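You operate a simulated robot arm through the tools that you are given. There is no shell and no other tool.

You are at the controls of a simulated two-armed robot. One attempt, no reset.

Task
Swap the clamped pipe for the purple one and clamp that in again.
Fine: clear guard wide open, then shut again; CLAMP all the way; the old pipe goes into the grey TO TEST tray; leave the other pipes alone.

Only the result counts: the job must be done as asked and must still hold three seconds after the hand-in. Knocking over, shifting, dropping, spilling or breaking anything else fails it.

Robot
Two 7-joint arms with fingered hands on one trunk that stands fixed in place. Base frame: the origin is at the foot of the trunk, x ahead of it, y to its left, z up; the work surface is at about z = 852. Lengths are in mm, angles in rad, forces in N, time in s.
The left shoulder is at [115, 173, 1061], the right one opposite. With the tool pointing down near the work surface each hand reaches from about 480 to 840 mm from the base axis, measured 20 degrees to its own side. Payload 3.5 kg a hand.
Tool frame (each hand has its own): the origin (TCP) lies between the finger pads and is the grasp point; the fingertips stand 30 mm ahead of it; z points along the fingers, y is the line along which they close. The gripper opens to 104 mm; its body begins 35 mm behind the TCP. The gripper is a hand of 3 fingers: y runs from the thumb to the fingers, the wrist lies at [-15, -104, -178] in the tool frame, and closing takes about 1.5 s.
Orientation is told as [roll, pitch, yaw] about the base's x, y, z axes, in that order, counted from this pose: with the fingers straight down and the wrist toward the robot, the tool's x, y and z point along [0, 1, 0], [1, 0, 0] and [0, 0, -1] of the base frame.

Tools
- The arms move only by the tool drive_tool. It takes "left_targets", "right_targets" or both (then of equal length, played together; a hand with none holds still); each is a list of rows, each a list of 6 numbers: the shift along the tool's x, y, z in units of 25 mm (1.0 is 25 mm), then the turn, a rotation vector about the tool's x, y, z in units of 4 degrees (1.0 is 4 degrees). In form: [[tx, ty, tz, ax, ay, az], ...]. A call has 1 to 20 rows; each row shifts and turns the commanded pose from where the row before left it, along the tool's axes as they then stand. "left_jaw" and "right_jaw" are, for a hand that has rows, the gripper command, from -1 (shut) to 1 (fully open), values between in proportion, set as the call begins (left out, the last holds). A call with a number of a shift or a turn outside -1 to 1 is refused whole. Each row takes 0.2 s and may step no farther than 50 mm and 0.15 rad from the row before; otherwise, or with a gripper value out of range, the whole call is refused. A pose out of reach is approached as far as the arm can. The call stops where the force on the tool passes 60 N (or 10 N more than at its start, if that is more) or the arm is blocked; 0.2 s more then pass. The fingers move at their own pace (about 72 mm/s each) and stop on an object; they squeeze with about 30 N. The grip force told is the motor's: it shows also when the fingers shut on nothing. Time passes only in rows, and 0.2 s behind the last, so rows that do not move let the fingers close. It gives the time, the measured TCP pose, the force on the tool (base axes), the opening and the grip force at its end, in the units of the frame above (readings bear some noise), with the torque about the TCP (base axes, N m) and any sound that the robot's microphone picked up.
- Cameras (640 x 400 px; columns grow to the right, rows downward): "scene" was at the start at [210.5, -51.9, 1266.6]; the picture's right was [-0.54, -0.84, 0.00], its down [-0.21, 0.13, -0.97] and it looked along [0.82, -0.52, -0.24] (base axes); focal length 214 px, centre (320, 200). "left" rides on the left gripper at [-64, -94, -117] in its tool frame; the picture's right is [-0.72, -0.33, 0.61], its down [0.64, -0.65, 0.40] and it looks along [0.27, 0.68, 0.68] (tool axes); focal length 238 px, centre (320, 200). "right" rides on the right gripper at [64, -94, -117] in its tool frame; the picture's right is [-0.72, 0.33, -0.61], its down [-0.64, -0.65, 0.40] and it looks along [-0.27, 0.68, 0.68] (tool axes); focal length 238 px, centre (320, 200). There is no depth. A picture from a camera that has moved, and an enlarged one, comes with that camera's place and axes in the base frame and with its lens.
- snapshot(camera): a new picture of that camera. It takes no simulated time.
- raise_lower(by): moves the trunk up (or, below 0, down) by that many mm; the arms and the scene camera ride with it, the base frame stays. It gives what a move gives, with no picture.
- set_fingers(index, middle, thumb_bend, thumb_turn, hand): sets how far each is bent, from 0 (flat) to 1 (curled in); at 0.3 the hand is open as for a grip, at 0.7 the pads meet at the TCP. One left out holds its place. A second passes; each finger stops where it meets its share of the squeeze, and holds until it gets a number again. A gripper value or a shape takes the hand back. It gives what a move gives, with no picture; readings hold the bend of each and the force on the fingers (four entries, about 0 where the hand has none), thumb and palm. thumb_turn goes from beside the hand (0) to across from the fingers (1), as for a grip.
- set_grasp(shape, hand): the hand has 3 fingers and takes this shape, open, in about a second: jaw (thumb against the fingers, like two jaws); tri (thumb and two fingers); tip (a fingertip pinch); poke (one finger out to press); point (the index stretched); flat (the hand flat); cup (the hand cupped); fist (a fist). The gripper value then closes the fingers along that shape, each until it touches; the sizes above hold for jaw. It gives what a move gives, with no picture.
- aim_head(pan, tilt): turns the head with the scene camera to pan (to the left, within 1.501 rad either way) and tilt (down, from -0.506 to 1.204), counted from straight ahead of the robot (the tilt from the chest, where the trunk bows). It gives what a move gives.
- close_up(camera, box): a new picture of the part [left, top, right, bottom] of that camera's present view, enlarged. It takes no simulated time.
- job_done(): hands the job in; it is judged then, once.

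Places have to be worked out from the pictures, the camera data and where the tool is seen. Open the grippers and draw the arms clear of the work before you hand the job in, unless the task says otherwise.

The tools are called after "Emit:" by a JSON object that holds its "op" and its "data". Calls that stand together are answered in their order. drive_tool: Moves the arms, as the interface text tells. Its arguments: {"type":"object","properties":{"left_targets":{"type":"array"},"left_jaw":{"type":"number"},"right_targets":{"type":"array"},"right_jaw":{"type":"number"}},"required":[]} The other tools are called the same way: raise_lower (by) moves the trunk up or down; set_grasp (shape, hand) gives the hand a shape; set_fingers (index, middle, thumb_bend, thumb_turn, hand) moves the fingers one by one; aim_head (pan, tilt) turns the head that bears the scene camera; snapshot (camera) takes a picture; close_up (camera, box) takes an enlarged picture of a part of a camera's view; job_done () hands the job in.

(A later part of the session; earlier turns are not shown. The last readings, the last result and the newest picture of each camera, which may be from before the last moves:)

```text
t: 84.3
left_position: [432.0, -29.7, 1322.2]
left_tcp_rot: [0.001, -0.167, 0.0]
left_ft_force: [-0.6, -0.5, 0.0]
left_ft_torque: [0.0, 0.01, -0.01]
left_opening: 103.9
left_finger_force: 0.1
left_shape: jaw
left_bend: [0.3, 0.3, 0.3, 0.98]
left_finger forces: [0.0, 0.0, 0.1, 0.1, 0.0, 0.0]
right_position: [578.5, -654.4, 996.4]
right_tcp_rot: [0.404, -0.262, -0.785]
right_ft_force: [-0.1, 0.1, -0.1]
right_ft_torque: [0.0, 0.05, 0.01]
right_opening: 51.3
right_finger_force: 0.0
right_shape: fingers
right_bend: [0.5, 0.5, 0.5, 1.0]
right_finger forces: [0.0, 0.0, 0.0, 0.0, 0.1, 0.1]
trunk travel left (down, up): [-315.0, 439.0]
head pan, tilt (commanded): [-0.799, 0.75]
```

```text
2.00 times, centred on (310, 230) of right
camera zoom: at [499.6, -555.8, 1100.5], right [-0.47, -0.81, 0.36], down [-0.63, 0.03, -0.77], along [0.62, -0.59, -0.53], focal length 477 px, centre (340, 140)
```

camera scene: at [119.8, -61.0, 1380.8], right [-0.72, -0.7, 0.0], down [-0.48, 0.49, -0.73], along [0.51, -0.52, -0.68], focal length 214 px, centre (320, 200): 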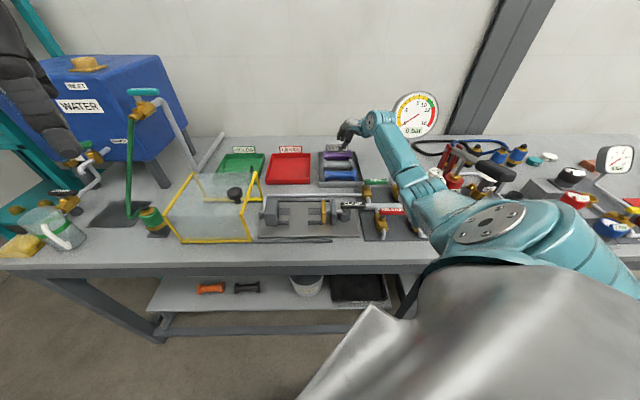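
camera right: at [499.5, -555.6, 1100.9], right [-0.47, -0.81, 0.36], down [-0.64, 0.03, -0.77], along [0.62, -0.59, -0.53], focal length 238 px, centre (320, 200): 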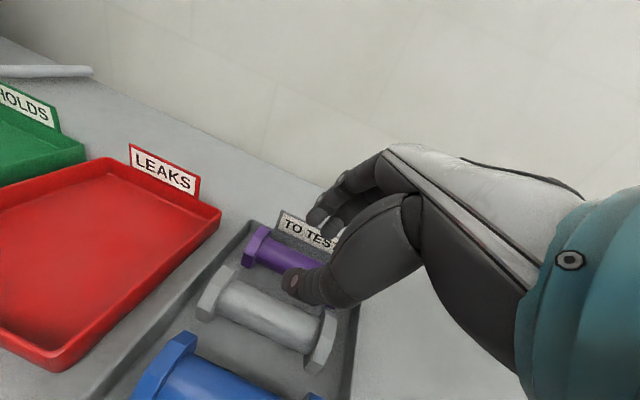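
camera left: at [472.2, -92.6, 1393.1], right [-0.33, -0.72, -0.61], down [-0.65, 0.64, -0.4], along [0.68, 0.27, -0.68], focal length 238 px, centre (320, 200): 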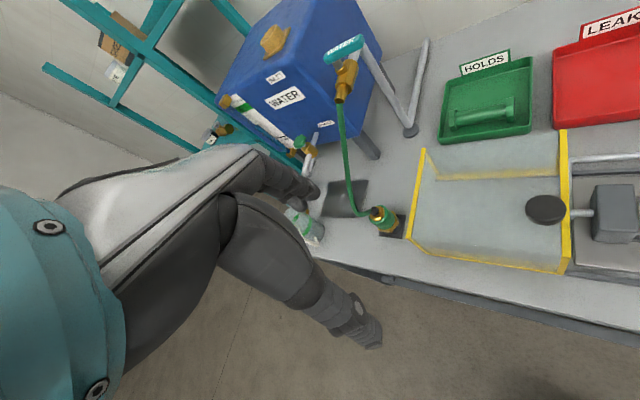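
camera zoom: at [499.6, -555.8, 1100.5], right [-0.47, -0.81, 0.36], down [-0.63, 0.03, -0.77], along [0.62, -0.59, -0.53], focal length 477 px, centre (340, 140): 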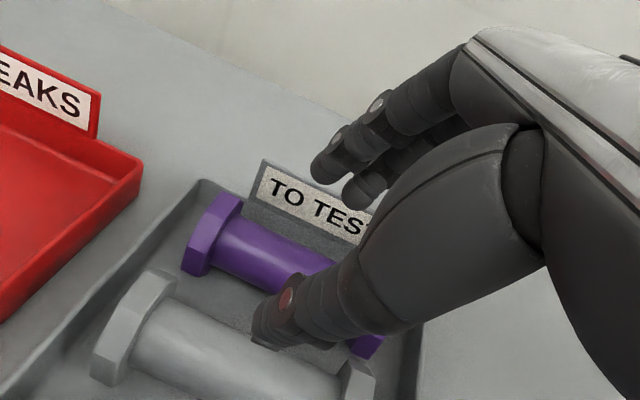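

Individually set fingers close symmetrically, good. Now I level the hand sideways again (undo the 23° tilt), set a 20° outward tilt for reach, and rise 75 mm.

Emit:
{"op": "drive_tool", "data": {"right_targets": [[0, 0, 0, 0, -0.965, 0], [0, 0, 0, 0, -0.965, 0], [0, 0, 0, 0, -0.965, 0], [0, 0, 0, 0, -0.965, 0], [0, 0, 0, 0, -0.965, 0], [0, 0, 0, 0, -0.965, 0], [0, 0, 0, -0.625, 0, 0], [0, 0, 0, -0.625, 0, 0], [0, 0.342, -0.94, 0, 0, 0], [0, 0.342, -0.94, 0, 0, 0], [0, 0.342, -0.94, 0, 0, 0]]}}

Emit:
{"op": "raise_lower", "data": {"by": -80}}

Emit:
{"op": "snapshot", "data": {"camera": "right"}}

Emit:
{"op": "snapshot", "data": {"camera": "scene"}}

```text
t: 86.7
left_position: [432.9, -28.5, 1322.6]
left_tcp_rot: [0.0, -0.168, 0.0]
left_ft_force: [0.4, 0.8, 0.0]
left_ft_torque: [0.02, -0.03, 0.03]
left_opening: 103.5
left_finger_force: 0.0
left_shape: jaw
left_bend: [0.3, 0.3, 0.3, 0.98]
left_finger forces: [0.0, 0.0, 0.0, 0.0, 0.0, 0.0]
right_position: [578.7, -652.7, 1074.4]
right_tcp_rot: [0.003, -0.35, -0.786]
right_ft_force: [0.6, 0.5, -0.6]
right_ft_torque: [-0.02, 0.0, -0.01]
right_opening: 51.3
right_finger_force: 0.0
right_shape: fingers
right_bend: [0.5, 0.5, 0.5, 1.0]
right_finger forces: [0.0, 0.0, 0.0, 0.0, 0.1, 0.0]
trunk travel left (down, up): [-315.0, 439.0]
head pan, tilt (commanded): [-0.799, 0.75]
```

```text
t: 87.9
left_position: [432.9, -29.3, 1242.7]
left_tcp_rot: [0.0, -0.167, 0.0]
left_ft_force: [0.0, 0.0, 1.1]
left_ft_torque: [0.01, 0.02, -0.02]
left_opening: 104.1
left_finger_force: 0.0
left_shape: jaw
left_bend: [0.3, 0.3, 0.3, 0.98]
left_finger forces: [0.1, 0.1, 0.0, 0.1, 0.0, 0.0]
right_position: [578.5, -653.6, 995.2]
right_tcp_rot: [0.001, -0.35, -0.785]
right_ft_force: [0.0, 0.0, 0.0]
right_ft_torque: [0.0, 0.03, -0.01]
right_opening: 51.4
right_finger_force: 0.1
right_shape: fingers
right_bend: [0.5, 0.5, 0.5, 1.0]
right_finger forces: [0.1, 0.0, 0.0, 0.0, 0.1, 0.0]
trunk travel left (down, up): [-235.0, 519.0]
head pan, tilt (commanded): [-0.799, 0.75]
```

```text
taken
camera right: at [533.5, -516.8, 1071.2], right [-0.44, -0.58, 0.69], down [-0.79, -0.12, -0.6], along [0.43, -0.81, -0.4], focal length 238 px, centre (320, 200)
```

right: 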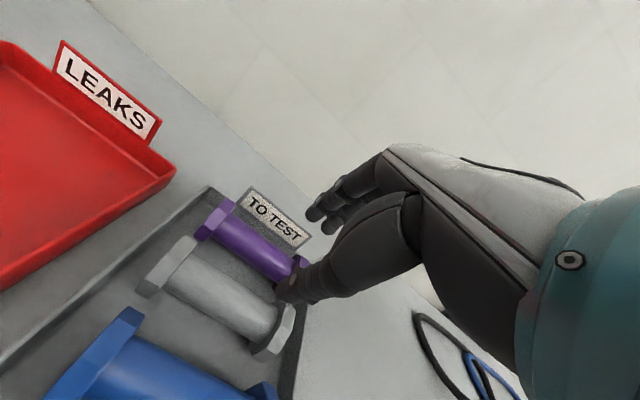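

```text
taken
camera scene: at [151.6, -60.9, 1299.3], right [-0.72, -0.7, 0.0], down [-0.48, 0.49, -0.73], along [0.51, -0.52, -0.68], focal length 214 px, centre (320, 200)
```

scene: 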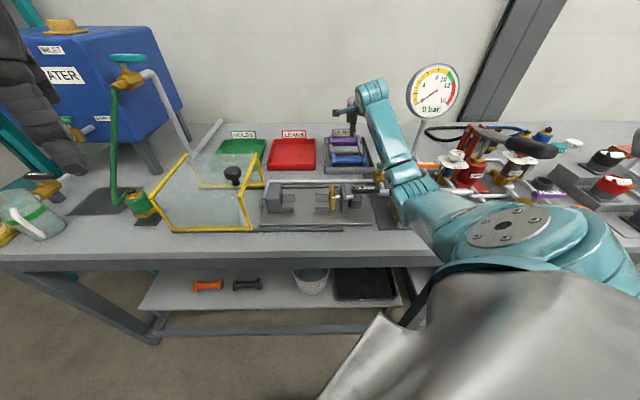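

Emit:
{"op": "close_up", "data": {"camera": "right", "box": [130, 170, 350, 370]}}

Emit:
{"op": "close_up", "data": {"camera": "scene", "box": [300, 90, 400, 180]}}

```text
2.00 times, centred on (240, 270) of right
camera zoom: at [533.5, -516.8, 1071.2], right [-0.44, -0.58, 0.69], down [-0.79, -0.12, -0.6], along [0.43, -0.81, -0.4], focal length 477 px, centre (480, 60)
```

zoom: 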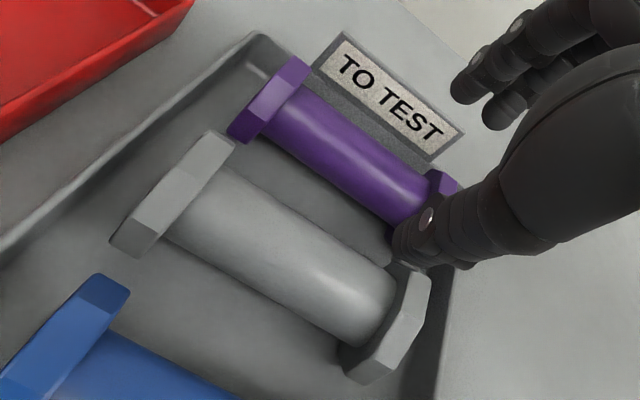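

```text
4.44 times, centred on (350, 135) of scene
camera zoom: at [151.6, -60.9, 1299.3], right [-0.72, -0.7, 0.0], down [-0.48, 0.49, -0.73], along [0.51, -0.52, -0.68], focal length 953 px, centre (187, 489)
```

zoom: 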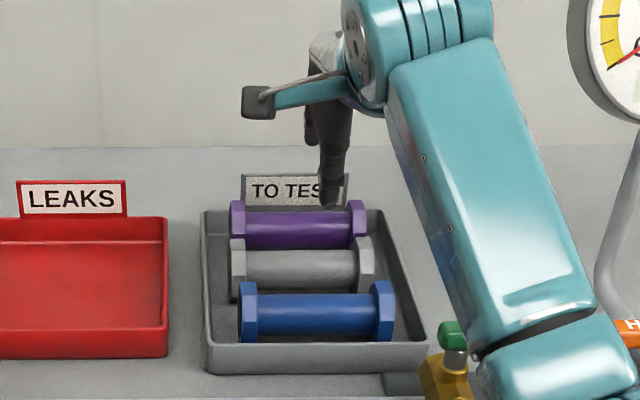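

Purple: axis n≈940, centre u≈-43. I set the thumb nearer in (0.57) and fingers at 0.45 so the thumb clears grey and the floor, then move to the start of a 20° slanted approach.

Emit:
{"op": "set_fingers", "data": {"hand": "right", "index": 0.45, "middle": 0.45, "thumb_bend": 0.57, "thumb_turn": 1.0}}

Emit:
{"op": "drive_tool", "data": {"right_targets": [[0.13, 0.292, 0.987, 0, 0, 0], [0.13, 0.292, 0.987, 0, 0, 0], [0.13, 0.292, 0.987, 0, 0, 0], [0, 0, 0, 0, 0, 0]]}}

Emit:
{"op": "close_up", "data": {"camera": "right", "box": [130, 130, 430, 400]}}

Emit:
{"op": "close_up", "data": {"camera": "scene", "box": [300, 90, 400, 180]}}

```text
t: 88.9
left_position: [432.9, -28.3, 1242.6]
left_tcp_rot: [0.001, -0.168, -0.001]
left_ft_force: [0.2, 0.2, 0.2]
left_ft_torque: [0.0, -0.01, 0.01]
left_opening: 103.8
left_finger_force: 0.0
left_shape: jaw
left_bend: [0.3, 0.3, 0.3, 0.98]
left_finger forces: [0.0, 0.0, 0.0, 0.0, 0.1, 0.1]
right_position: [579.0, -653.2, 994.0]
right_tcp_rot: [0.0, -0.351, -0.785]
right_ft_force: [0.5, 0.2, -1.6]
right_ft_torque: [0.01, 0.03, -0.02]
right_opening: 50.8
right_finger_force: 0.0
right_shape: fingers
right_bend: [0.45, 0.45, 0.56, 1.0]
right_finger forces: [0.0, 0.0, 0.0, 0.1, 0.1, 0.0]
trunk travel left (down, up): [-235.0, 519.0]
head pan, tilt (commanded): [-0.799, 0.75]
```

```text
t: 89.9
left_position: [433.5, -28.1, 1242.2]
left_tcp_rot: [0.001, -0.166, -0.001]
left_ft_force: [-0.5, 0.0, 0.5]
left_ft_torque: [0.0, 0.0, 0.04]
left_opening: 103.9
left_finger_force: 0.1
left_shape: jaw
left_bend: [0.3, 0.3, 0.3, 0.98]
left_finger forces: [0.0, 0.0, 0.0, 0.1, 0.1, 0.1]
right_position: [619.0, -678.7, 930.4]
right_tcp_rot: [0.001, -0.351, -0.786]
right_ft_force: [1.1, -0.1, 0.2]
right_ft_torque: [-0.02, -0.04, -0.03]
right_opening: 50.9
right_finger_force: 0.1
right_shape: fingers
right_bend: [0.45, 0.45, 0.56, 1.0]
right_finger forces: [0.0, 0.1, 0.0, 0.0, 0.0, 0.1]
trunk travel left (down, up): [-235.0, 519.0]
head pan, tilt (commanded): [-0.799, 0.75]
```

```text
1.48 times, centred on (280, 265) of right
camera zoom: at [574.0, -542.8, 1007.5], right [-0.44, -0.58, 0.69], down [-0.79, -0.12, -0.6], along [0.43, -0.81, -0.4], focal length 353 px, centre (379, 104)
```

zoom: 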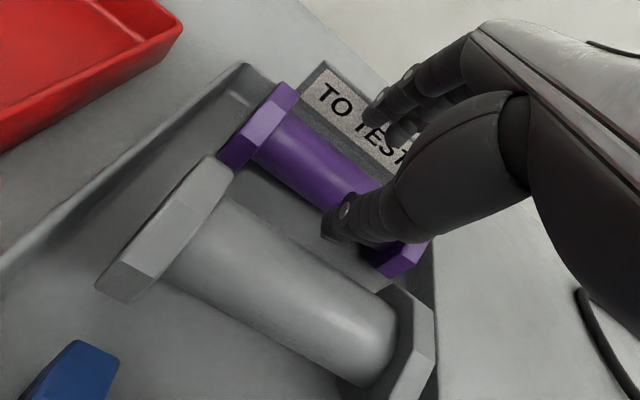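

```text
4.44 times, centred on (350, 135) of scene
camera zoom: at [152.1, -60.9, 1299.1], right [-0.72, -0.7, 0.0], down [-0.48, 0.49, -0.73], along [0.51, -0.52, -0.68], focal length 953 px, centre (187, 489)
```

zoom: 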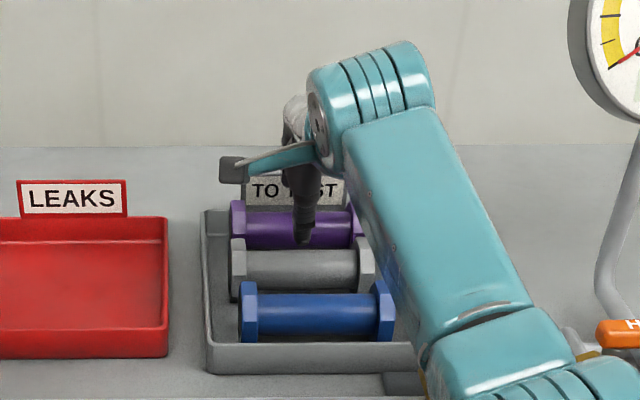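

Clear view: purple axis n≈940, sign at n≈995 (top z≈909), so the fingers fit behind it. I set fingers to 0.5 and move in 30 mm along the slanted tool axis.

Emit:
{"op": "set_fingers", "data": {"hand": "right", "index": 0.5, "middle": 0.5, "thumb_bend": 0.56}}

Emit:
{"op": "drive_tool", "data": {"right_targets": [[-0.03, 0.03, 0.4, 0, 0, 0], [0, 0, 0.4, 0, 0, 0], [0, 0, 0.4, 0, 0, 0]]}}

Emit:
{"op": "close_up", "data": {"camera": "right", "box": [180, 130, 420, 330]}}

Emit:
{"op": "close_up", "data": {"camera": "scene", "box": [310, 110, 390, 180]}}

```text
t: 90.9
left_position: [432.4, -28.2, 1242.2]
left_tcp_rot: [-0.001, -0.169, 0.0]
left_ft_force: [0.0, 0.1, 0.5]
left_ft_torque: [0.02, -0.04, 0.0]
left_opening: 103.8
left_finger_force: 0.2
left_shape: jaw
left_bend: [0.3, 0.3, 0.3, 0.98]
left_finger forces: [0.0, 0.0, 0.1, 0.0, 0.0, 0.0]
right_position: [618.3, -679.1, 930.0]
right_tcp_rot: [-0.001, -0.351, -0.784]
right_ft_force: [-0.8, -0.1, -0.2]
right_ft_torque: [-0.02, 0.01, -0.03]
right_opening: 44.8
right_finger_force: 0.1
right_shape: fingers
right_bend: [0.5, 0.5, 0.56, 1.0]
right_finger forces: [0.0, 0.0, 0.0, 0.1, 0.0, 0.1]
trunk travel left (down, up): [-235.0, 519.0]
head pan, tilt (commanded): [-0.799, 0.75]
```

```text
t: 91.7
left_position: [432.9, -29.1, 1243.4]
left_tcp_rot: [-0.001, -0.167, -0.001]
left_ft_force: [-0.5, 0.7, 0.3]
left_ft_torque: [0.02, 0.01, 0.03]
left_opening: 104.0
left_finger_force: 0.0
left_shape: jaw
left_bend: [0.3, 0.3, 0.3, 0.98]
left_finger forces: [0.0, 0.0, 0.0, 0.0, 0.0, 0.0]
right_position: [626.2, -686.4, 902.9]
right_tcp_rot: [0.001, -0.351, -0.784]
right_ft_force: [-0.3, 0.7, -0.5]
right_ft_torque: [-0.02, 0.04, -0.02]
right_opening: 44.7
right_finger_force: 0.1
right_shape: fingers
right_bend: [0.5, 0.5, 0.56, 1.0]
right_finger forces: [0.0, 0.0, 0.1, 0.0, 0.0, 0.1]
trunk travel left (down, up): [-235.0, 519.0]
head pan, tilt (commanded): [-0.799, 0.75]
```

```text
2.00 times, centred on (300, 230) of right
camera zoom: at [580.3, -550.2, 980.3], right [-0.44, -0.58, 0.69], down [-0.79, -0.12, -0.6], along [0.43, -0.81, -0.4], focal length 477 px, centre (360, 140)
```

zoom: 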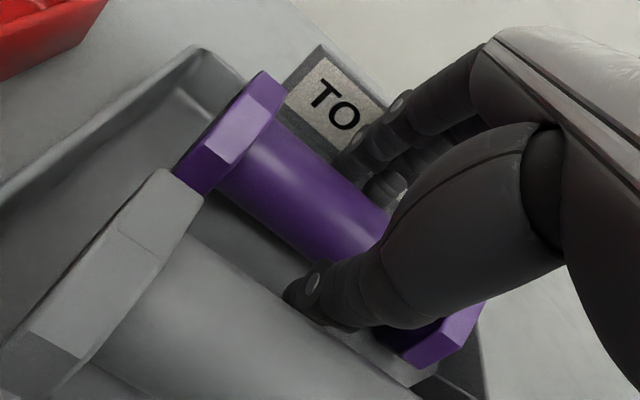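

```text
5.71 times, centred on (350, 145) of scene
camera zoom: at [152.3, -61.1, 1299.1], right [-0.72, -0.7, 0.0], down [-0.48, 0.49, -0.73], along [0.51, -0.52, -0.68], focal length 1226 px, centre (149, 514)
```

zoom: 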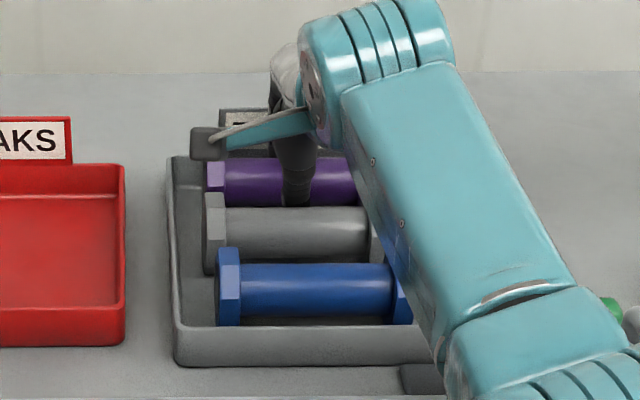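

Thumb is between grey and purple, fingers behind purple. I go the last ~17 mm in.

Emit:
{"op": "drive_tool", "data": {"right_targets": [[0, 0, 0.3, 0, 0, 0], [0, 0, 0.3, 0, 0, 0], [0, 0, 0.1, 0, 0, 0]]}}

Emit:
{"op": "close_up", "data": {"camera": "right", "box": [180, 130, 420, 330]}}

Emit:
{"op": "close_up", "data": {"camera": "scene", "box": [310, 110, 390, 180]}}

```text
t: 92.5
left_position: [429.5, -25.6, 1244.1]
left_tcp_rot: [-0.004, -0.17, 0.0]
left_ft_force: [-0.1, 0.3, 0.3]
left_ft_torque: [0.02, -0.01, 0.03]
left_opening: 103.8
left_finger_force: 0.0
left_shape: jaw
left_bend: [0.3, 0.3, 0.3, 0.98]
left_finger forces: [0.1, 0.0, 0.1, 0.0, 0.1, 0.1]
right_position: [628.8, -690.5, 895.7]
right_tcp_rot: [0.005, -0.363, -0.787]
right_ft_force: [-9.6, 8.0, 27.5]
right_ft_torque: [0.78, 0.65, -0.05]
right_opening: 45.3
right_finger_force: 15.8
right_shape: fingers
right_bend: [0.5, 0.52, 0.57, 1.0]
right_finger forces: [0.0, 2.3, 0.1, 0.0, 28.6, 0.0]
trunk travel left (down, up): [-235.0, 519.0]
head pan, tilt (commanded): [-0.799, 0.75]
```

```text
2.00 times, centred on (300, 230) of right
camera zoom: at [583.1, -553.0, 971.6], right [-0.45, -0.57, 0.69], down [-0.78, -0.12, -0.61], along [0.43, -0.81, -0.39], focal length 477 px, centre (360, 140)
```

zoom: 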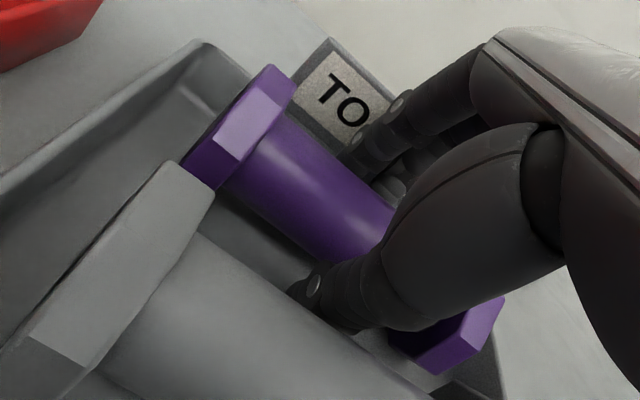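

```text
5.71 times, centred on (350, 145) of scene
camera zoom: at [148.5, -57.3, 1300.2], right [-0.72, -0.7, 0.0], down [-0.47, 0.49, -0.73], along [0.51, -0.53, -0.68], focal length 1226 px, centre (149, 514)
```

zoom: 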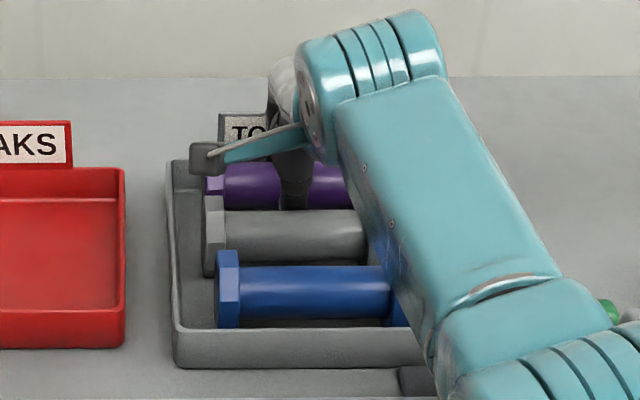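

The open thumb's tip touches the tray floor (28 N), so this is the depth limit. I back off 3 mm along the tool axis and close all fingers symmetrically.

Emit:
{"op": "drive_tool", "data": {"right_targets": [[0, 0, -0.14, 0, 0, 0], [0, 0, 0, 0, 0, 0]]}}

Emit:
{"op": "set_fingers", "data": {"hand": "right", "index": 0.85, "middle": 0.85, "thumb_bend": 0.85}}

Emit:
{"op": "close_up", "data": {"camera": "right", "box": [180, 130, 420, 330]}}

Emit:
{"op": "close_up", "data": {"camera": "scene", "box": [310, 110, 390, 180]}}

```text
t: 93.1
left_position: [431.0, -26.2, 1244.1]
left_tcp_rot: [-0.004, -0.17, -0.001]
left_ft_force: [0.7, 0.4, 0.2]
left_ft_torque: [0.0, -0.01, 0.0]
left_opening: 104.0
left_finger_force: 0.1
left_shape: jaw
left_bend: [0.3, 0.3, 0.3, 0.98]
left_finger forces: [0.0, 0.0, 0.0, 0.0, 0.0, 0.0]
right_position: [627.0, -689.2, 896.6]
right_tcp_rot: [0.002, -0.358, -0.784]
right_ft_force: [-5.6, 6.7, 25.0]
right_ft_torque: [0.58, 0.46, 0.01]
right_opening: 43.0
right_finger_force: 12.4
right_shape: fingers
right_bend: [0.5, 0.5, 0.58, 1.0]
right_finger forces: [0.0, 0.4, 0.0, 0.0, 25.0, 0.0]
trunk travel left (down, up): [-235.0, 519.0]
head pan, tilt (commanded): [-0.799, 0.75]
```

```text
t: 94.1
left_position: [432.7, -28.1, 1243.7]
left_tcp_rot: [0.0, -0.168, 0.0]
left_ft_force: [-0.1, 0.4, 0.7]
left_ft_torque: [0.02, -0.01, -0.01]
left_opening: 103.8
left_finger_force: 0.0
left_shape: jaw
left_bend: [0.3, 0.3, 0.3, 0.98]
left_finger forces: [0.0, 0.1, 0.0, 0.0, 0.0, 0.0]
right_position: [627.6, -689.8, 888.2]
right_tcp_rot: [-0.001, -0.35, -0.786]
right_ft_force: [-2.8, -1.0, 4.1]
right_ft_torque: [0.05, 0.14, 0.0]
right_opening: 20.0
right_finger_force: 30.4
right_shape: fingers
right_bend: [0.71, 0.61, 0.69, 1.0]
right_finger forces: [14.5, 11.4, 0.1, 0.1, 35.3, 0.1]
trunk travel left (down, up): [-235.0, 519.0]
head pan, tilt (commanded): [-0.799, 0.75]
```

```text
2.00 times, centred on (300, 230) of right
camera zoom: at [583.0, -554.1, 966.7], right [-0.44, -0.58, 0.69], down [-0.79, -0.12, -0.6], along [0.43, -0.81, -0.4], focal length 477 px, centre (360, 140)
```

zoom: 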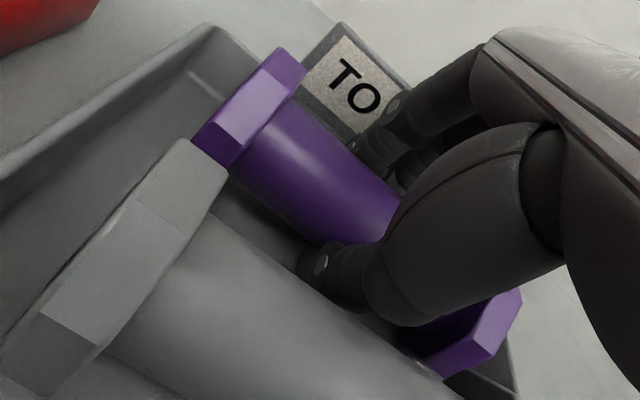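

```text
5.71 times, centred on (350, 145) of scene
camera zoom: at [151.5, -60.7, 1299.1], right [-0.72, -0.7, 0.0], down [-0.47, 0.49, -0.73], along [0.51, -0.52, -0.68], focal length 1226 px, centre (149, 514)
```

zoom: 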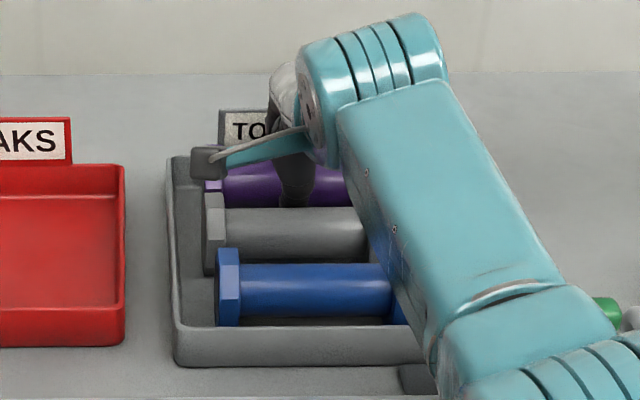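

A balanced grip now (14.5/11.4 N against the thumb's 35 N). I lift straight up 12 mm and check.

Emit:
{"op": "drive_tool", "data": {"right_targets": [[0, 0.055, -0.15, 0, 0, 0], [0, 0.055, -0.15, 0, 0, 0], [0, 0.055, -0.15, 0, 0, 0], [0, 0, 0, 0, 0, 0]]}}

Emit:
{"op": "close_up", "data": {"camera": "right", "box": [180, 130, 420, 330]}}

Emit:
{"op": "close_up", "data": {"camera": "scene", "box": [310, 110, 390, 180]}}

```text
t: 95.1
left_position: [433.9, -29.0, 1241.6]
left_tcp_rot: [0.0, -0.168, 0.0]
left_ft_force: [-0.2, 0.0, -0.8]
left_ft_torque: [0.02, -0.01, -0.02]
left_opening: 103.8
left_finger_force: 0.0
left_shape: jaw
left_bend: [0.3, 0.3, 0.3, 0.98]
left_finger forces: [0.0, 0.0, 0.0, 0.0, 0.0, 0.0]
right_position: [629.6, -690.8, 901.0]
right_tcp_rot: [0.0, -0.347, -0.784]
right_ft_force: [-0.5, -0.1, -4.6]
right_ft_torque: [0.03, 0.01, 0.01]
right_opening: 20.0
right_finger_force: 24.8
right_shape: fingers
right_bend: [0.71, 0.61, 0.69, 1.0]
right_finger forces: [14.7, 10.2, 0.1, 0.0, 25.5, 0.0]
trunk travel left (down, up): [-235.0, 519.0]
head pan, tilt (commanded): [-0.799, 0.75]
```

```text
2.00 times, centred on (300, 230) of right
camera zoom: at [584.6, -554.8, 978.0], right [-0.44, -0.58, 0.69], down [-0.79, -0.12, -0.6], along [0.43, -0.81, -0.4], focal length 477 px, centre (360, 140)
```

zoom: 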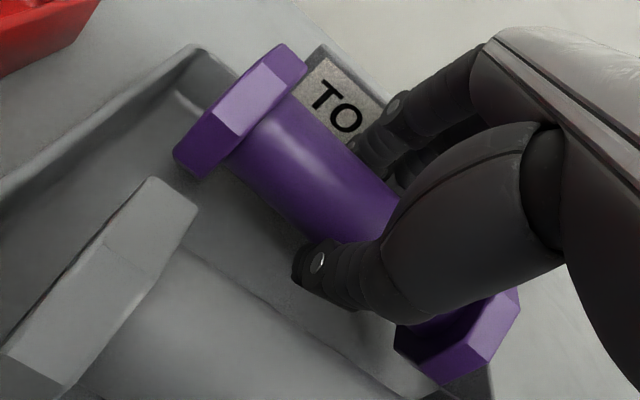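

```text
5.71 times, centred on (350, 145) of scene
camera zoom: at [152.6, -61.5, 1299.0], right [-0.72, -0.7, 0.0], down [-0.48, 0.49, -0.73], along [0.51, -0.52, -0.68], focal length 1226 px, centre (149, 514)
```

zoom: 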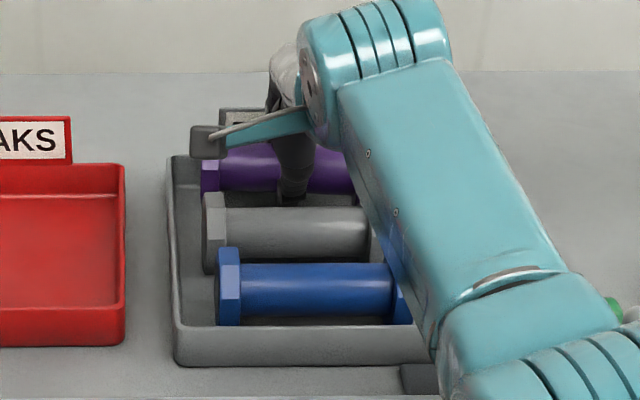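

The purple pipe comes up level (4.6 N weight). I lift on to z≈1050.

Emit:
{"op": "drive_tool", "data": {"right_targets": [[0, 0.137, -0.376, 0, 0, 0], [0, 0.205, -0.564, 0, 0, 0], [0, 0.274, -0.752, 0, 0, 0], [0, 0.274, -0.752, 0, 0, 0], [0, 0.274, -0.752, 0, 0, 0], [0, 0.274, -0.752, 0, 0, 0], [0, 0.274, -0.752, 0, 0, 0], [0, 0.205, -0.564, 0, 0, 0]]}}

Emit:
{"op": "snapshot", "data": {"camera": "scene"}}

Emit:
{"op": "close_up", "data": {"camera": "right", "box": [140, 130, 420, 400]}}

```text
t: 96.9
left_position: [433.8, -29.4, 1243.4]
left_tcp_rot: [0.0, -0.167, 0.0]
left_ft_force: [-0.6, -0.9, -0.1]
left_ft_torque: [0.02, 0.01, -0.04]
left_opening: 103.9
left_finger_force: 0.1
left_shape: jaw
left_bend: [0.3, 0.3, 0.3, 0.98]
left_finger forces: [0.0, 0.1, 0.1, 0.1, 0.0, 0.0]
right_position: [628.8, -689.9, 1043.6]
right_tcp_rot: [-0.001, -0.349, -0.785]
right_ft_force: [-0.8, -0.6, -3.9]
right_ft_torque: [0.03, 0.01, -0.01]
right_opening: 19.6
right_finger_force: 25.0
right_shape: fingers
right_bend: [0.71, 0.61, 0.69, 1.0]
right_finger forces: [14.6, 10.1, 0.0, 0.0, 25.2, 0.0]
trunk travel left (down, up): [-235.0, 519.0]
head pan, tilt (commanded): [-0.799, 0.75]
```

```text
taken
camera scene: at [152.5, -61.3, 1299.0], right [-0.72, -0.7, 0.0], down [-0.48, 0.49, -0.73], along [0.51, -0.52, -0.68], focal length 214 px, centre (320, 200)
```

scene: 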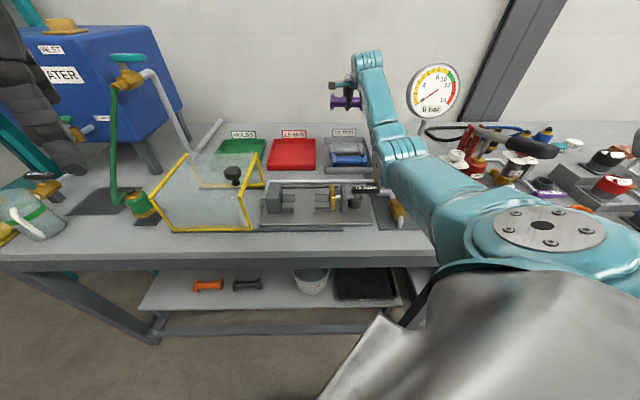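

```text
1.48 times, centred on (280, 265) of right
camera zoom: at [584.8, -554.4, 1120.6], right [-0.44, -0.58, 0.69], down [-0.79, -0.12, -0.6], along [0.43, -0.81, -0.4], focal length 353 px, centre (379, 104)
```

zoom: 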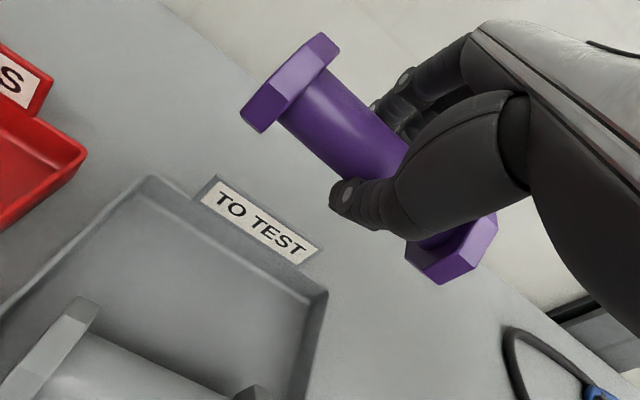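

No slip in the grip. I check the pipe's attitude in the hand more closely before carrying it over.

Emit:
{"op": "close_up", "data": {"camera": "right", "box": [230, 140, 410, 320]}}

Emit:
{"op": "close_up", "data": {"camera": "scene", "box": [310, 70, 390, 130]}}

Emit:
{"op": "close_up", "data": {"camera": "scene", "box": [310, 120, 400, 180]}}

```text
2.22 times, centred on (320, 230) of right
camera zoom: at [584.8, -554.4, 1120.6], right [-0.44, -0.58, 0.69], down [-0.79, -0.12, -0.6], along [0.43, -0.81, -0.4], focal length 530 px, centre (320, 133)
```

zoom: 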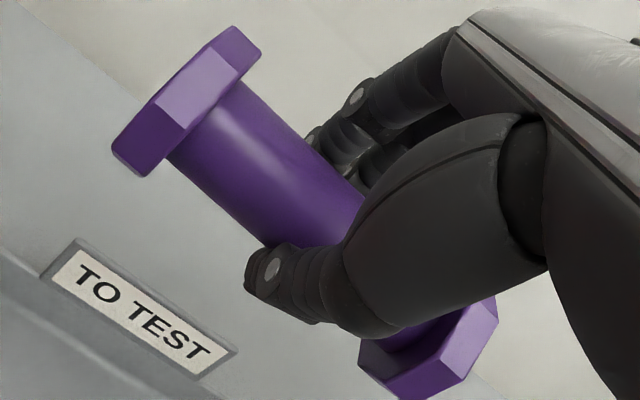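

```text
6.67 times, centred on (350, 100) of scene
camera zoom: at [152.5, -61.3, 1299.0], right [-0.72, -0.7, 0.0], down [-0.48, 0.49, -0.73], along [0.51, -0.52, -0.68], focal length 1430 px, centre (120, 867)
```

zoom: 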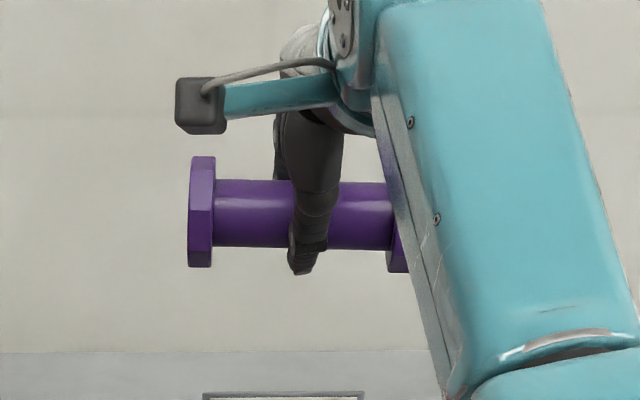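

```text
6.67 times, centred on (355, 150) of scene
camera zoom: at [152.5, -61.3, 1299.0], right [-0.72, -0.7, 0.0], down [-0.48, 0.49, -0.73], along [0.51, -0.52, -0.68], focal length 1430 px, centre (87, 533)
```

zoom: 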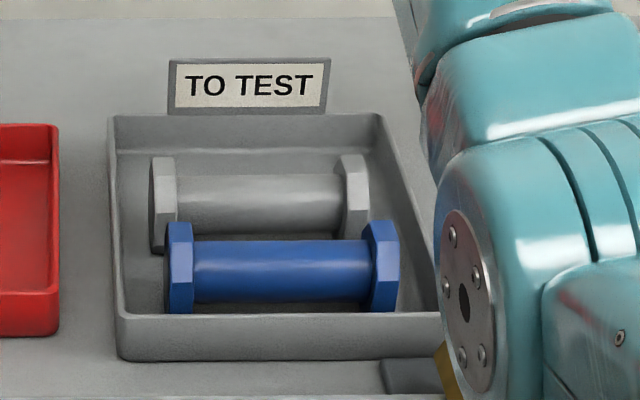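

The pipe sits level and centred in the grip; tray contents are undisturbed. I retract 30 mm, raise the trunk to +180 for elbow room, then carry the pipe back toward the fixture.

Emit:
{"op": "drive_tool", "data": {"right_targets": [[0, -0.564, -0.205, 0, 0, 0], [0, -0.564, -0.205, 0, 0, 0]]}}

Emit:
{"op": "raise_lower", "data": {"by": 105}}

Emit:
{"op": "drive_tool", "data": {"right_targets": [[0, -0.752, -0.274, 0, 0, 0], [0, -0.752, -0.274, 0, 0, 0], [0, -0.752, -0.274, 0, 0, 0], [0, -0.752, -0.274, 0, 0, 0], [0, -0.752, -0.274, 0, 0, 0], [0, -0.752, -0.274, 0, 0, 0], [0, -0.752, -0.274, 0, 0, 0], [0, -0.752, -0.274, 0, 0, 0], [0, -0.752, -0.274, 0, 0, 0], [0, -0.752, -0.274, 0, 0, 0]]}}

Emit:
{"op": "snapshot", "data": {"camera": "scene"}}

```text
t: 97.5
left_position: [433.3, -28.6, 1243.4]
left_tcp_rot: [0.0, -0.168, 0.001]
left_ft_force: [0.6, 0.4, 0.5]
left_ft_torque: [0.0, 0.03, -0.01]
left_opening: 103.8
left_finger_force: 0.1
left_shape: jaw
left_bend: [0.3, 0.3, 0.3, 0.98]
left_finger forces: [0.0, 0.0, 0.0, 0.1, 0.0, 0.0]
right_position: [606.3, -669.4, 1043.6]
right_tcp_rot: [0.001, -0.349, -0.784]
right_ft_force: [0.3, 0.4, -3.3]
right_ft_torque: [0.01, -0.01, -0.02]
right_opening: 19.6
right_finger_force: 24.5
right_shape: fingers
right_bend: [0.71, 0.61, 0.69, 1.0]
right_finger forces: [14.6, 10.1, 0.1, 0.1, 25.1, 0.0]
trunk travel left (down, up): [-235.0, 519.0]
head pan, tilt (commanded): [-0.799, 0.75]
```

```text
t: 98.9
left_position: [434.7, -29.4, 1346.2]
left_tcp_rot: [0.0, -0.166, 0.001]
left_ft_force: [-0.2, 0.6, 0.0]
left_ft_torque: [-0.03, 0.01, 0.0]
left_opening: 104.0
left_finger_force: 0.0
left_shape: jaw
left_bend: [0.3, 0.3, 0.3, 0.98]
left_finger forces: [0.0, 0.0, 0.0, 0.0, 0.1, 0.0]
right_position: [608.2, -670.1, 1147.1]
right_tcp_rot: [0.0, -0.35, -0.783]
right_ft_force: [-0.5, 0.5, -5.0]
right_ft_torque: [0.02, 0.03, -0.01]
right_opening: 19.7
right_finger_force: 24.6
right_shape: fingers
right_bend: [0.71, 0.61, 0.69, 1.0]
right_finger forces: [14.4, 10.0, 0.0, 0.0, 24.7, 0.0]
trunk travel left (down, up): [-340.0, 414.0]
head pan, tilt (commanded): [-0.799, 0.75]
```

```text
t: 101.1
left_position: [433.7, -30.0, 1347.6]
left_tcp_rot: [-0.001, -0.168, 0.001]
left_ft_force: [0.8, 0.0, 0.1]
left_ft_torque: [-0.03, 0.03, 0.01]
left_opening: 103.7
left_finger_force: 0.1
left_shape: jaw
left_bend: [0.3, 0.3, 0.3, 0.98]
left_finger forces: [0.0, 0.0, 0.0, 0.0, 0.0, 0.1]
right_position: [466.6, -529.0, 1149.3]
right_tcp_rot: [0.001, -0.35, -0.786]
right_ft_force: [-0.1, 0.1, -4.1]
right_ft_torque: [0.02, 0.04, -0.01]
right_opening: 19.0
right_finger_force: 23.7
right_shape: fingers
right_bend: [0.71, 0.62, 0.69, 1.0]
right_finger forces: [13.9, 9.6, 0.0, 0.1, 23.8, 0.0]
trunk travel left (down, up): [-340.0, 414.0]
head pan, tilt (commanded): [-0.799, 0.75]
```

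```text
taken
camera scene: at [111.6, -61.1, 1406.2], right [-0.72, -0.7, 0.0], down [-0.48, 0.49, -0.73], along [0.51, -0.52, -0.68], focal length 214 px, centre (320, 200)
```

scene: 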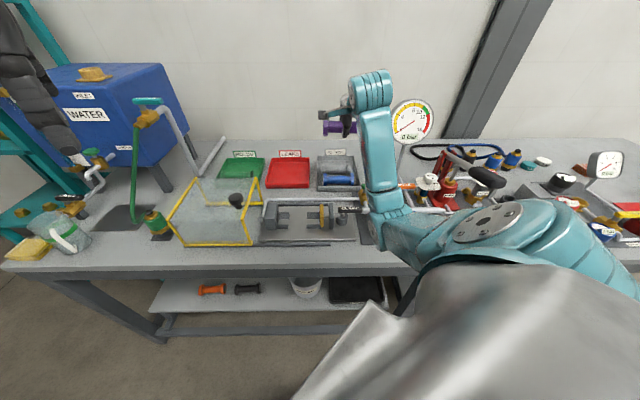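

Grip steady. I move over the fixture (u≈102, n≈594) and lower to z≈1000.

Emit:
{"op": "drive_tool", "data": {"right_targets": [[0.73, -0.517, -0.188, 0, 0, 0], [0.73, -0.517, -0.188, 0, 0, 0], [0.73, -0.517, -0.188, 0, 0, 0], [0.73, -0.517, -0.188, 0, 0, 0], [0.73, -0.517, -0.188, 0, 0, 0], [0.73, -0.517, -0.188, 0, 0, 0], [0.73, -0.517, -0.188, 0, 0, 0], [0.73, -0.517, -0.188, 0, 0, 0], [0, -0.34, 0.934, 0, 0, 0], [0, -0.34, 0.934, 0, 0, 0], [0, -0.34, 0.934, 0, 0, 0], [0, -0.34, 0.934, 0, 0, 0], [0, -0.34, 0.934, 0, 0, 0], [0, -0.34, 0.934, 0, 0, 0]]}}

Emit:
{"op": "snapshot", "data": {"camera": "right"}}

Emit:
{"op": "close_up", "data": {"camera": "scene", "box": [240, 140, 390, 250]}}

```text
t: 104.1
left_position: [434.4, -29.0, 1347.0]
left_tcp_rot: [0.001, -0.168, -0.001]
left_ft_force: [-0.8, 0.9, 0.1]
left_ft_torque: [0.01, -0.02, 0.01]
left_opening: 103.7
left_finger_force: 0.0
left_shape: jaw
left_bend: [0.3, 0.3, 0.3, 0.98]
left_finger forces: [0.1, 0.0, 0.1, 0.0, 0.1, 0.0]
right_position: [495.1, -348.1, 997.0]
right_tcp_rot: [0.001, -0.351, -0.785]
right_ft_force: [0.5, 0.0, -3.7]
right_ft_torque: [0.02, 0.03, 0.0]
right_opening: 18.8
right_finger_force: 23.2
right_shape: fingers
right_bend: [0.71, 0.62, 0.69, 1.0]
right_finger forces: [13.7, 9.5, 0.1, 0.1, 23.4, 0.0]
trunk travel left (down, up): [-340.0, 414.0]
head pan, tilt (commanded): [-0.799, 0.75]
```

```text
taken
camera right: at [449.8, -211.9, 1074.7], right [-0.44, -0.58, 0.69], down [-0.79, -0.12, -0.6], along [0.43, -0.81, -0.4], focal length 238 px, centre (320, 200)
```

right: 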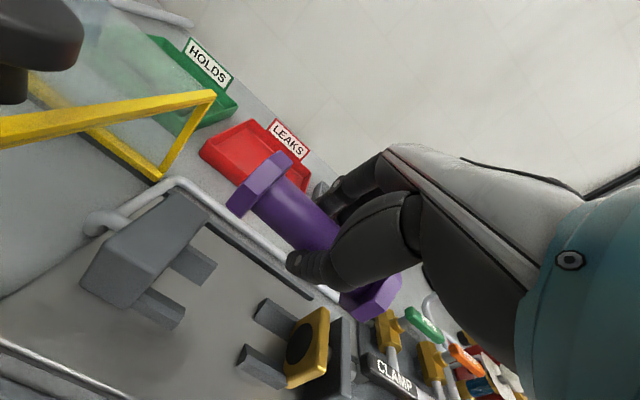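

```text
3.64 times, centred on (315, 195) of scene
camera zoom: at [112.0, -61.3, 1406.1], right [-0.72, -0.7, 0.0], down [-0.48, 0.49, -0.73], along [0.51, -0.52, -0.68], focal length 780 px, centre (338, 218)
```

zoom: 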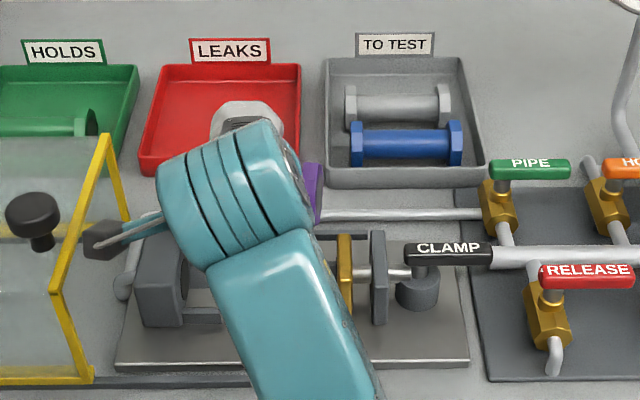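

Emit:
{"op": "close_up", "data": {"camera": "right", "box": [70, 180, 350, 400]}}

Emit:
{"op": "close_up", "data": {"camera": "right", "box": [210, 130, 430, 330]}}

```text
1.82 times, centred on (210, 290) of right
camera zoom: at [449.8, -211.9, 1074.7], right [-0.44, -0.58, 0.69], down [-0.79, -0.12, -0.6], along [0.43, -0.81, -0.4], focal length 433 px, centre (520, 36)
```

zoom: 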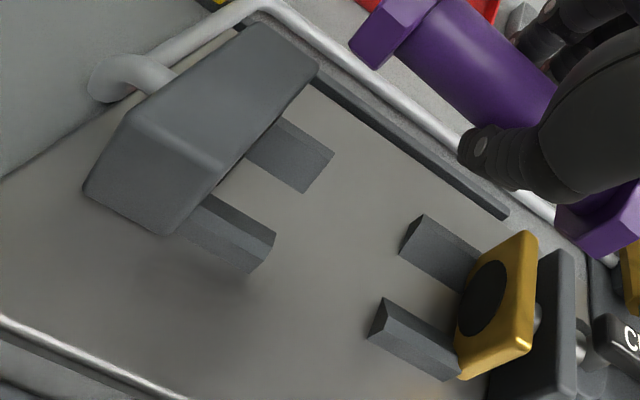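

```text
2.00 times, centred on (320, 230) of right
camera zoom: at [449.8, -211.9, 1074.7], right [-0.44, -0.58, 0.69], down [-0.79, -0.12, -0.6], along [0.43, -0.81, -0.4], focal length 477 px, centre (320, 140)
```

zoom: 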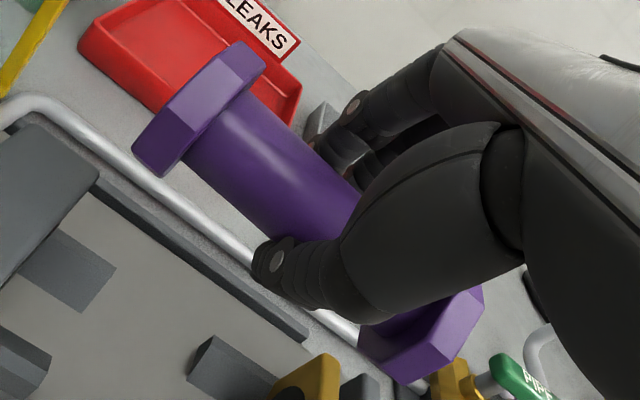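

Measured from the wrist view: cradle axis n≈599, z≈893; gap for the pipe u 38–173; pipe centre now u≈107. I trim by (-1.5, -2) mm and lower to 35 mm above seating.

Emit:
{"op": "drive_tool", "data": {"right_targets": [[-0.06, -0.38, 0.82, 0, 0, 0], [0, -0.308, 0.846, 0, 0, 0], [0, -0.3, 0.82, 0, 0, 0]]}}

Emit:
{"op": "close_up", "data": {"camera": "right", "box": [110, 130, 410, 400]}}

Emit:
{"op": "close_up", "data": {"camera": "scene", "box": [250, 170, 350, 250]}}

```text
t: 104.9
left_position: [433.1, -29.5, 1347.2]
left_tcp_rot: [0.001, -0.166, -0.001]
left_ft_force: [0.2, 1.2, 0.0]
left_ft_torque: [0.01, -0.03, -0.02]
left_opening: 103.6
left_finger_force: 0.1
left_shape: jaw
left_bend: [0.3, 0.3, 0.3, 0.98]
left_finger forces: [0.0, 0.0, 0.0, 0.0, 0.1, 0.0]
right_position: [497.0, -362.3, 947.8]
right_tcp_rot: [-0.001, -0.394, -0.797]
right_ft_force: [0.1, -0.4, -4.2]
right_ft_torque: [0.01, 0.0, 0.0]
right_opening: 18.7
right_finger_force: 22.8
right_shape: fingers
right_bend: [0.71, 0.62, 0.69, 1.0]
right_finger forces: [13.8, 9.2, 0.0, 0.0, 23.5, 0.0]
trunk travel left (down, up): [-340.0, 414.0]
head pan, tilt (commanded): [-0.799, 0.75]
```

```text
1.48 times, centred on (260, 265) of right
camera zoom: at [452.6, -222.8, 1017.9], right [-0.47, -0.55, 0.69], down [-0.77, -0.13, -0.62], along [0.43, -0.83, -0.36], focal length 353 px, centre (409, 104)
```

zoom: 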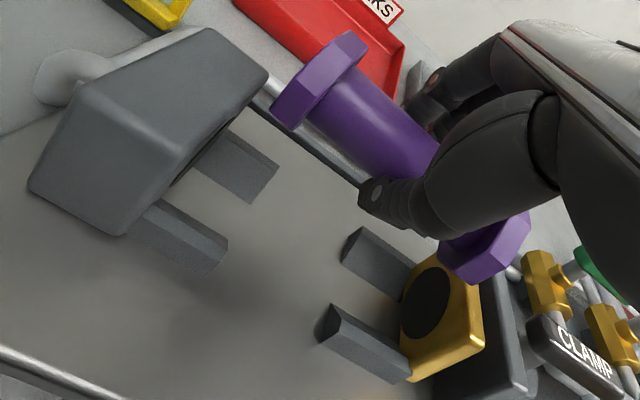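

```text
5.00 times, centred on (300, 210) of scene
camera zoom: at [111.9, -61.3, 1406.1], right [-0.72, -0.7, 0.0], down [-0.48, 0.49, -0.73], along [0.51, -0.52, -0.68], focal length 1072 px, centre (420, 150)
```

zoom: 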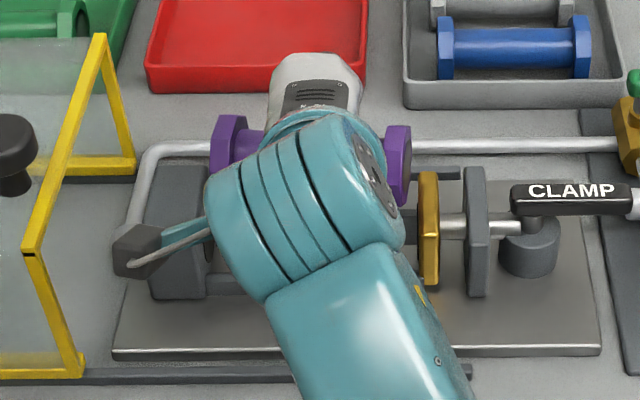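

The wrist ran into a joint limit here (pose drifted, no contact). I go back up, raise the trunk further (+120 mm) so the forearm points down more, and retry.

Emit:
{"op": "drive_tool", "data": {"right_targets": [[0, 0.308, -0.846, 0, 0, 0], [0, 0.308, -0.846, 0, 0, 0], [0, 0.308, -0.846, 0, 0, 0], [0, 0, 0, 0, 0, 0]]}}

Emit:
{"op": "raise_lower", "data": {"by": 120}}

Emit:
{"op": "snapshot", "data": {"camera": "scene"}}

Emit:
{"op": "snapshot", "data": {"camera": "right"}}

```text
t: 105.9
left_position: [432.8, -29.2, 1347.0]
left_tcp_rot: [0.0, -0.167, 0.0]
left_ft_force: [0.3, -0.6, 0.2]
left_ft_torque: [0.0, 0.0, 0.02]
left_opening: 103.7
left_finger_force: 0.1
left_shape: jaw
left_bend: [0.3, 0.3, 0.3, 0.98]
left_finger forces: [0.0, 0.0, 0.1, 0.1, 0.0, 0.1]
right_position: [488.0, -372.2, 1004.3]
right_tcp_rot: [-0.054, -0.398, -0.782]
right_ft_force: [-1.2, 0.2, -4.0]
right_ft_torque: [0.04, 0.02, 0.0]
right_opening: 18.6
right_finger_force: 23.6
right_shape: fingers
right_bend: [0.71, 0.62, 0.7, 1.0]
right_finger forces: [13.7, 9.2, 0.0, 0.1, 23.5, 0.1]
trunk travel left (down, up): [-340.0, 414.0]
head pan, tilt (commanded): [-0.799, 0.75]
```

```text
t: 106.8
left_position: [431.2, -28.8, 1416.7]
left_tcp_rot: [0.001, -0.175, -0.001]
left_ft_force: [-0.2, -0.5, 0.0]
left_ft_torque: [-0.01, 0.02, 0.0]
left_opening: 103.9
left_finger_force: 0.1
left_shape: jaw
left_bend: [0.3, 0.3, 0.3, 0.98]
left_finger forces: [0.1, 0.0, 0.0, 0.0, 0.0, 0.1]
right_position: [483.0, -400.4, 1086.1]
right_tcp_rot: [-0.103, -0.449, -0.789]
right_ft_force: [-0.1, -0.3, -3.7]
right_ft_torque: [-0.03, 0.01, -0.01]
right_opening: 18.7
right_finger_force: 23.6
right_shape: fingers
right_bend: [0.71, 0.62, 0.7, 1.0]
right_finger forces: [13.7, 9.2, 0.1, 0.0, 23.7, 0.0]
trunk travel left (down, up): [-406.0, 348.0]
head pan, tilt (commanded): [-0.799, 0.75]
stopped: the arm was blocked; the commanded pose is now the measured one
```

```text
taken
camera scene: at [92.7, -61.3, 1473.4], right [-0.72, -0.7, 0.0], down [-0.48, 0.49, -0.73], along [0.51, -0.52, -0.68], focal length 214 px, centre (320, 200)
```

scene: 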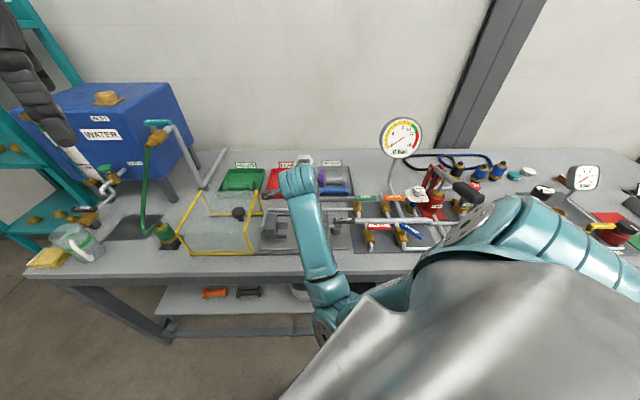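

```text
taken
camera right: at [443.4, -251.6, 1143.1], right [-0.47, -0.46, 0.76], down [-0.79, -0.17, -0.59], along [0.39, -0.87, -0.29], focal length 238 px, centre (320, 200)
```

right: 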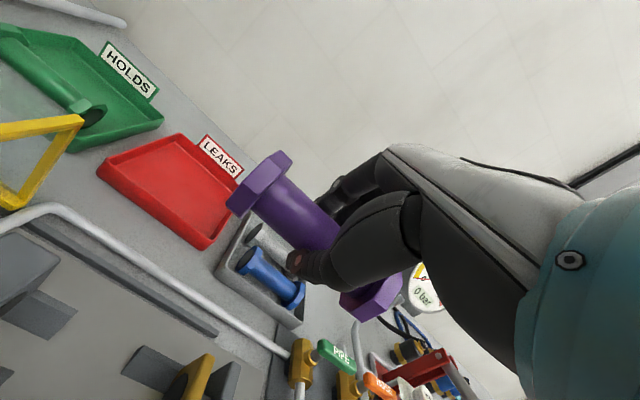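

The elbow folded against the body; this outward tilt doesn't suit the near position. I rotate the hand back through vertical (the octagonal flange repeats every 45°, so 25° the other way seats equally) and see how the arm copes.

Emit:
{"op": "drive_tool", "data": {"right_targets": [[0, 0, 0, 0.92, 0.21, 0], [0, 0, 0, 0.92, 0.21, 0], [0, 0, 0, 0.92, 0.21, 0], [0, 0, 0, 0.92, 0.21, 0], [0, 0, 0, 0.92, 0.21, 0], [0, 0, 0, 0.92, 0.21, 0], [0, 0, 0, 0.92, 0.21, 0]]}}

Emit:
{"op": "snapshot", "data": {"camera": "scene"}}

```text
t: 108.4
left_position: [431.5, -29.7, 1414.8]
left_tcp_rot: [-0.001, -0.172, 0.0]
left_ft_force: [-0.7, 0.3, -0.3]
left_ft_torque: [-0.03, 0.04, -0.03]
left_opening: 104.0
left_finger_force: 0.0
left_shape: jaw
left_bend: [0.3, 0.3, 0.3, 0.98]
left_finger forces: [0.1, 0.0, 0.1, 0.0, 0.0, 0.1]
right_position: [484.2, -397.1, 1084.2]
right_tcp_rot: [0.009, 0.003, -0.806]
right_ft_force: [0.9, 0.0, -3.8]
right_ft_torque: [0.01, 0.0, 0.0]
right_opening: 18.5
right_finger_force: 23.2
right_shape: fingers
right_bend: [0.71, 0.62, 0.71, 1.0]
right_finger forces: [14.4, 9.2, 0.0, 0.1, 22.6, 0.0]
trunk travel left (down, up): [-406.0, 348.0]
head pan, tilt (commanded): [-0.799, 0.75]
```

```text
taken
camera scene: at [93.9, -61.4, 1472.5], right [-0.72, -0.7, 0.0], down [-0.48, 0.49, -0.73], along [0.51, -0.52, -0.68], focal length 214 px, centre (320, 200)
```

scene: 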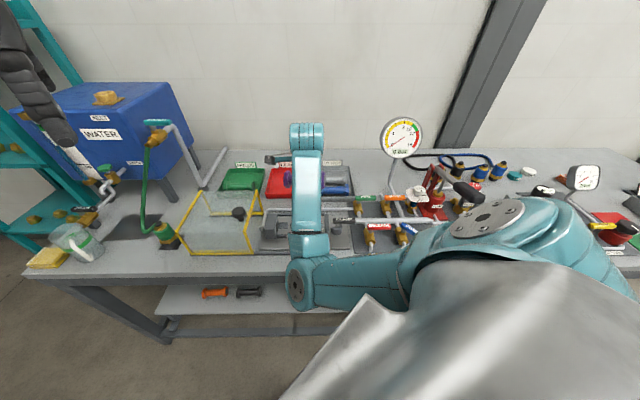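

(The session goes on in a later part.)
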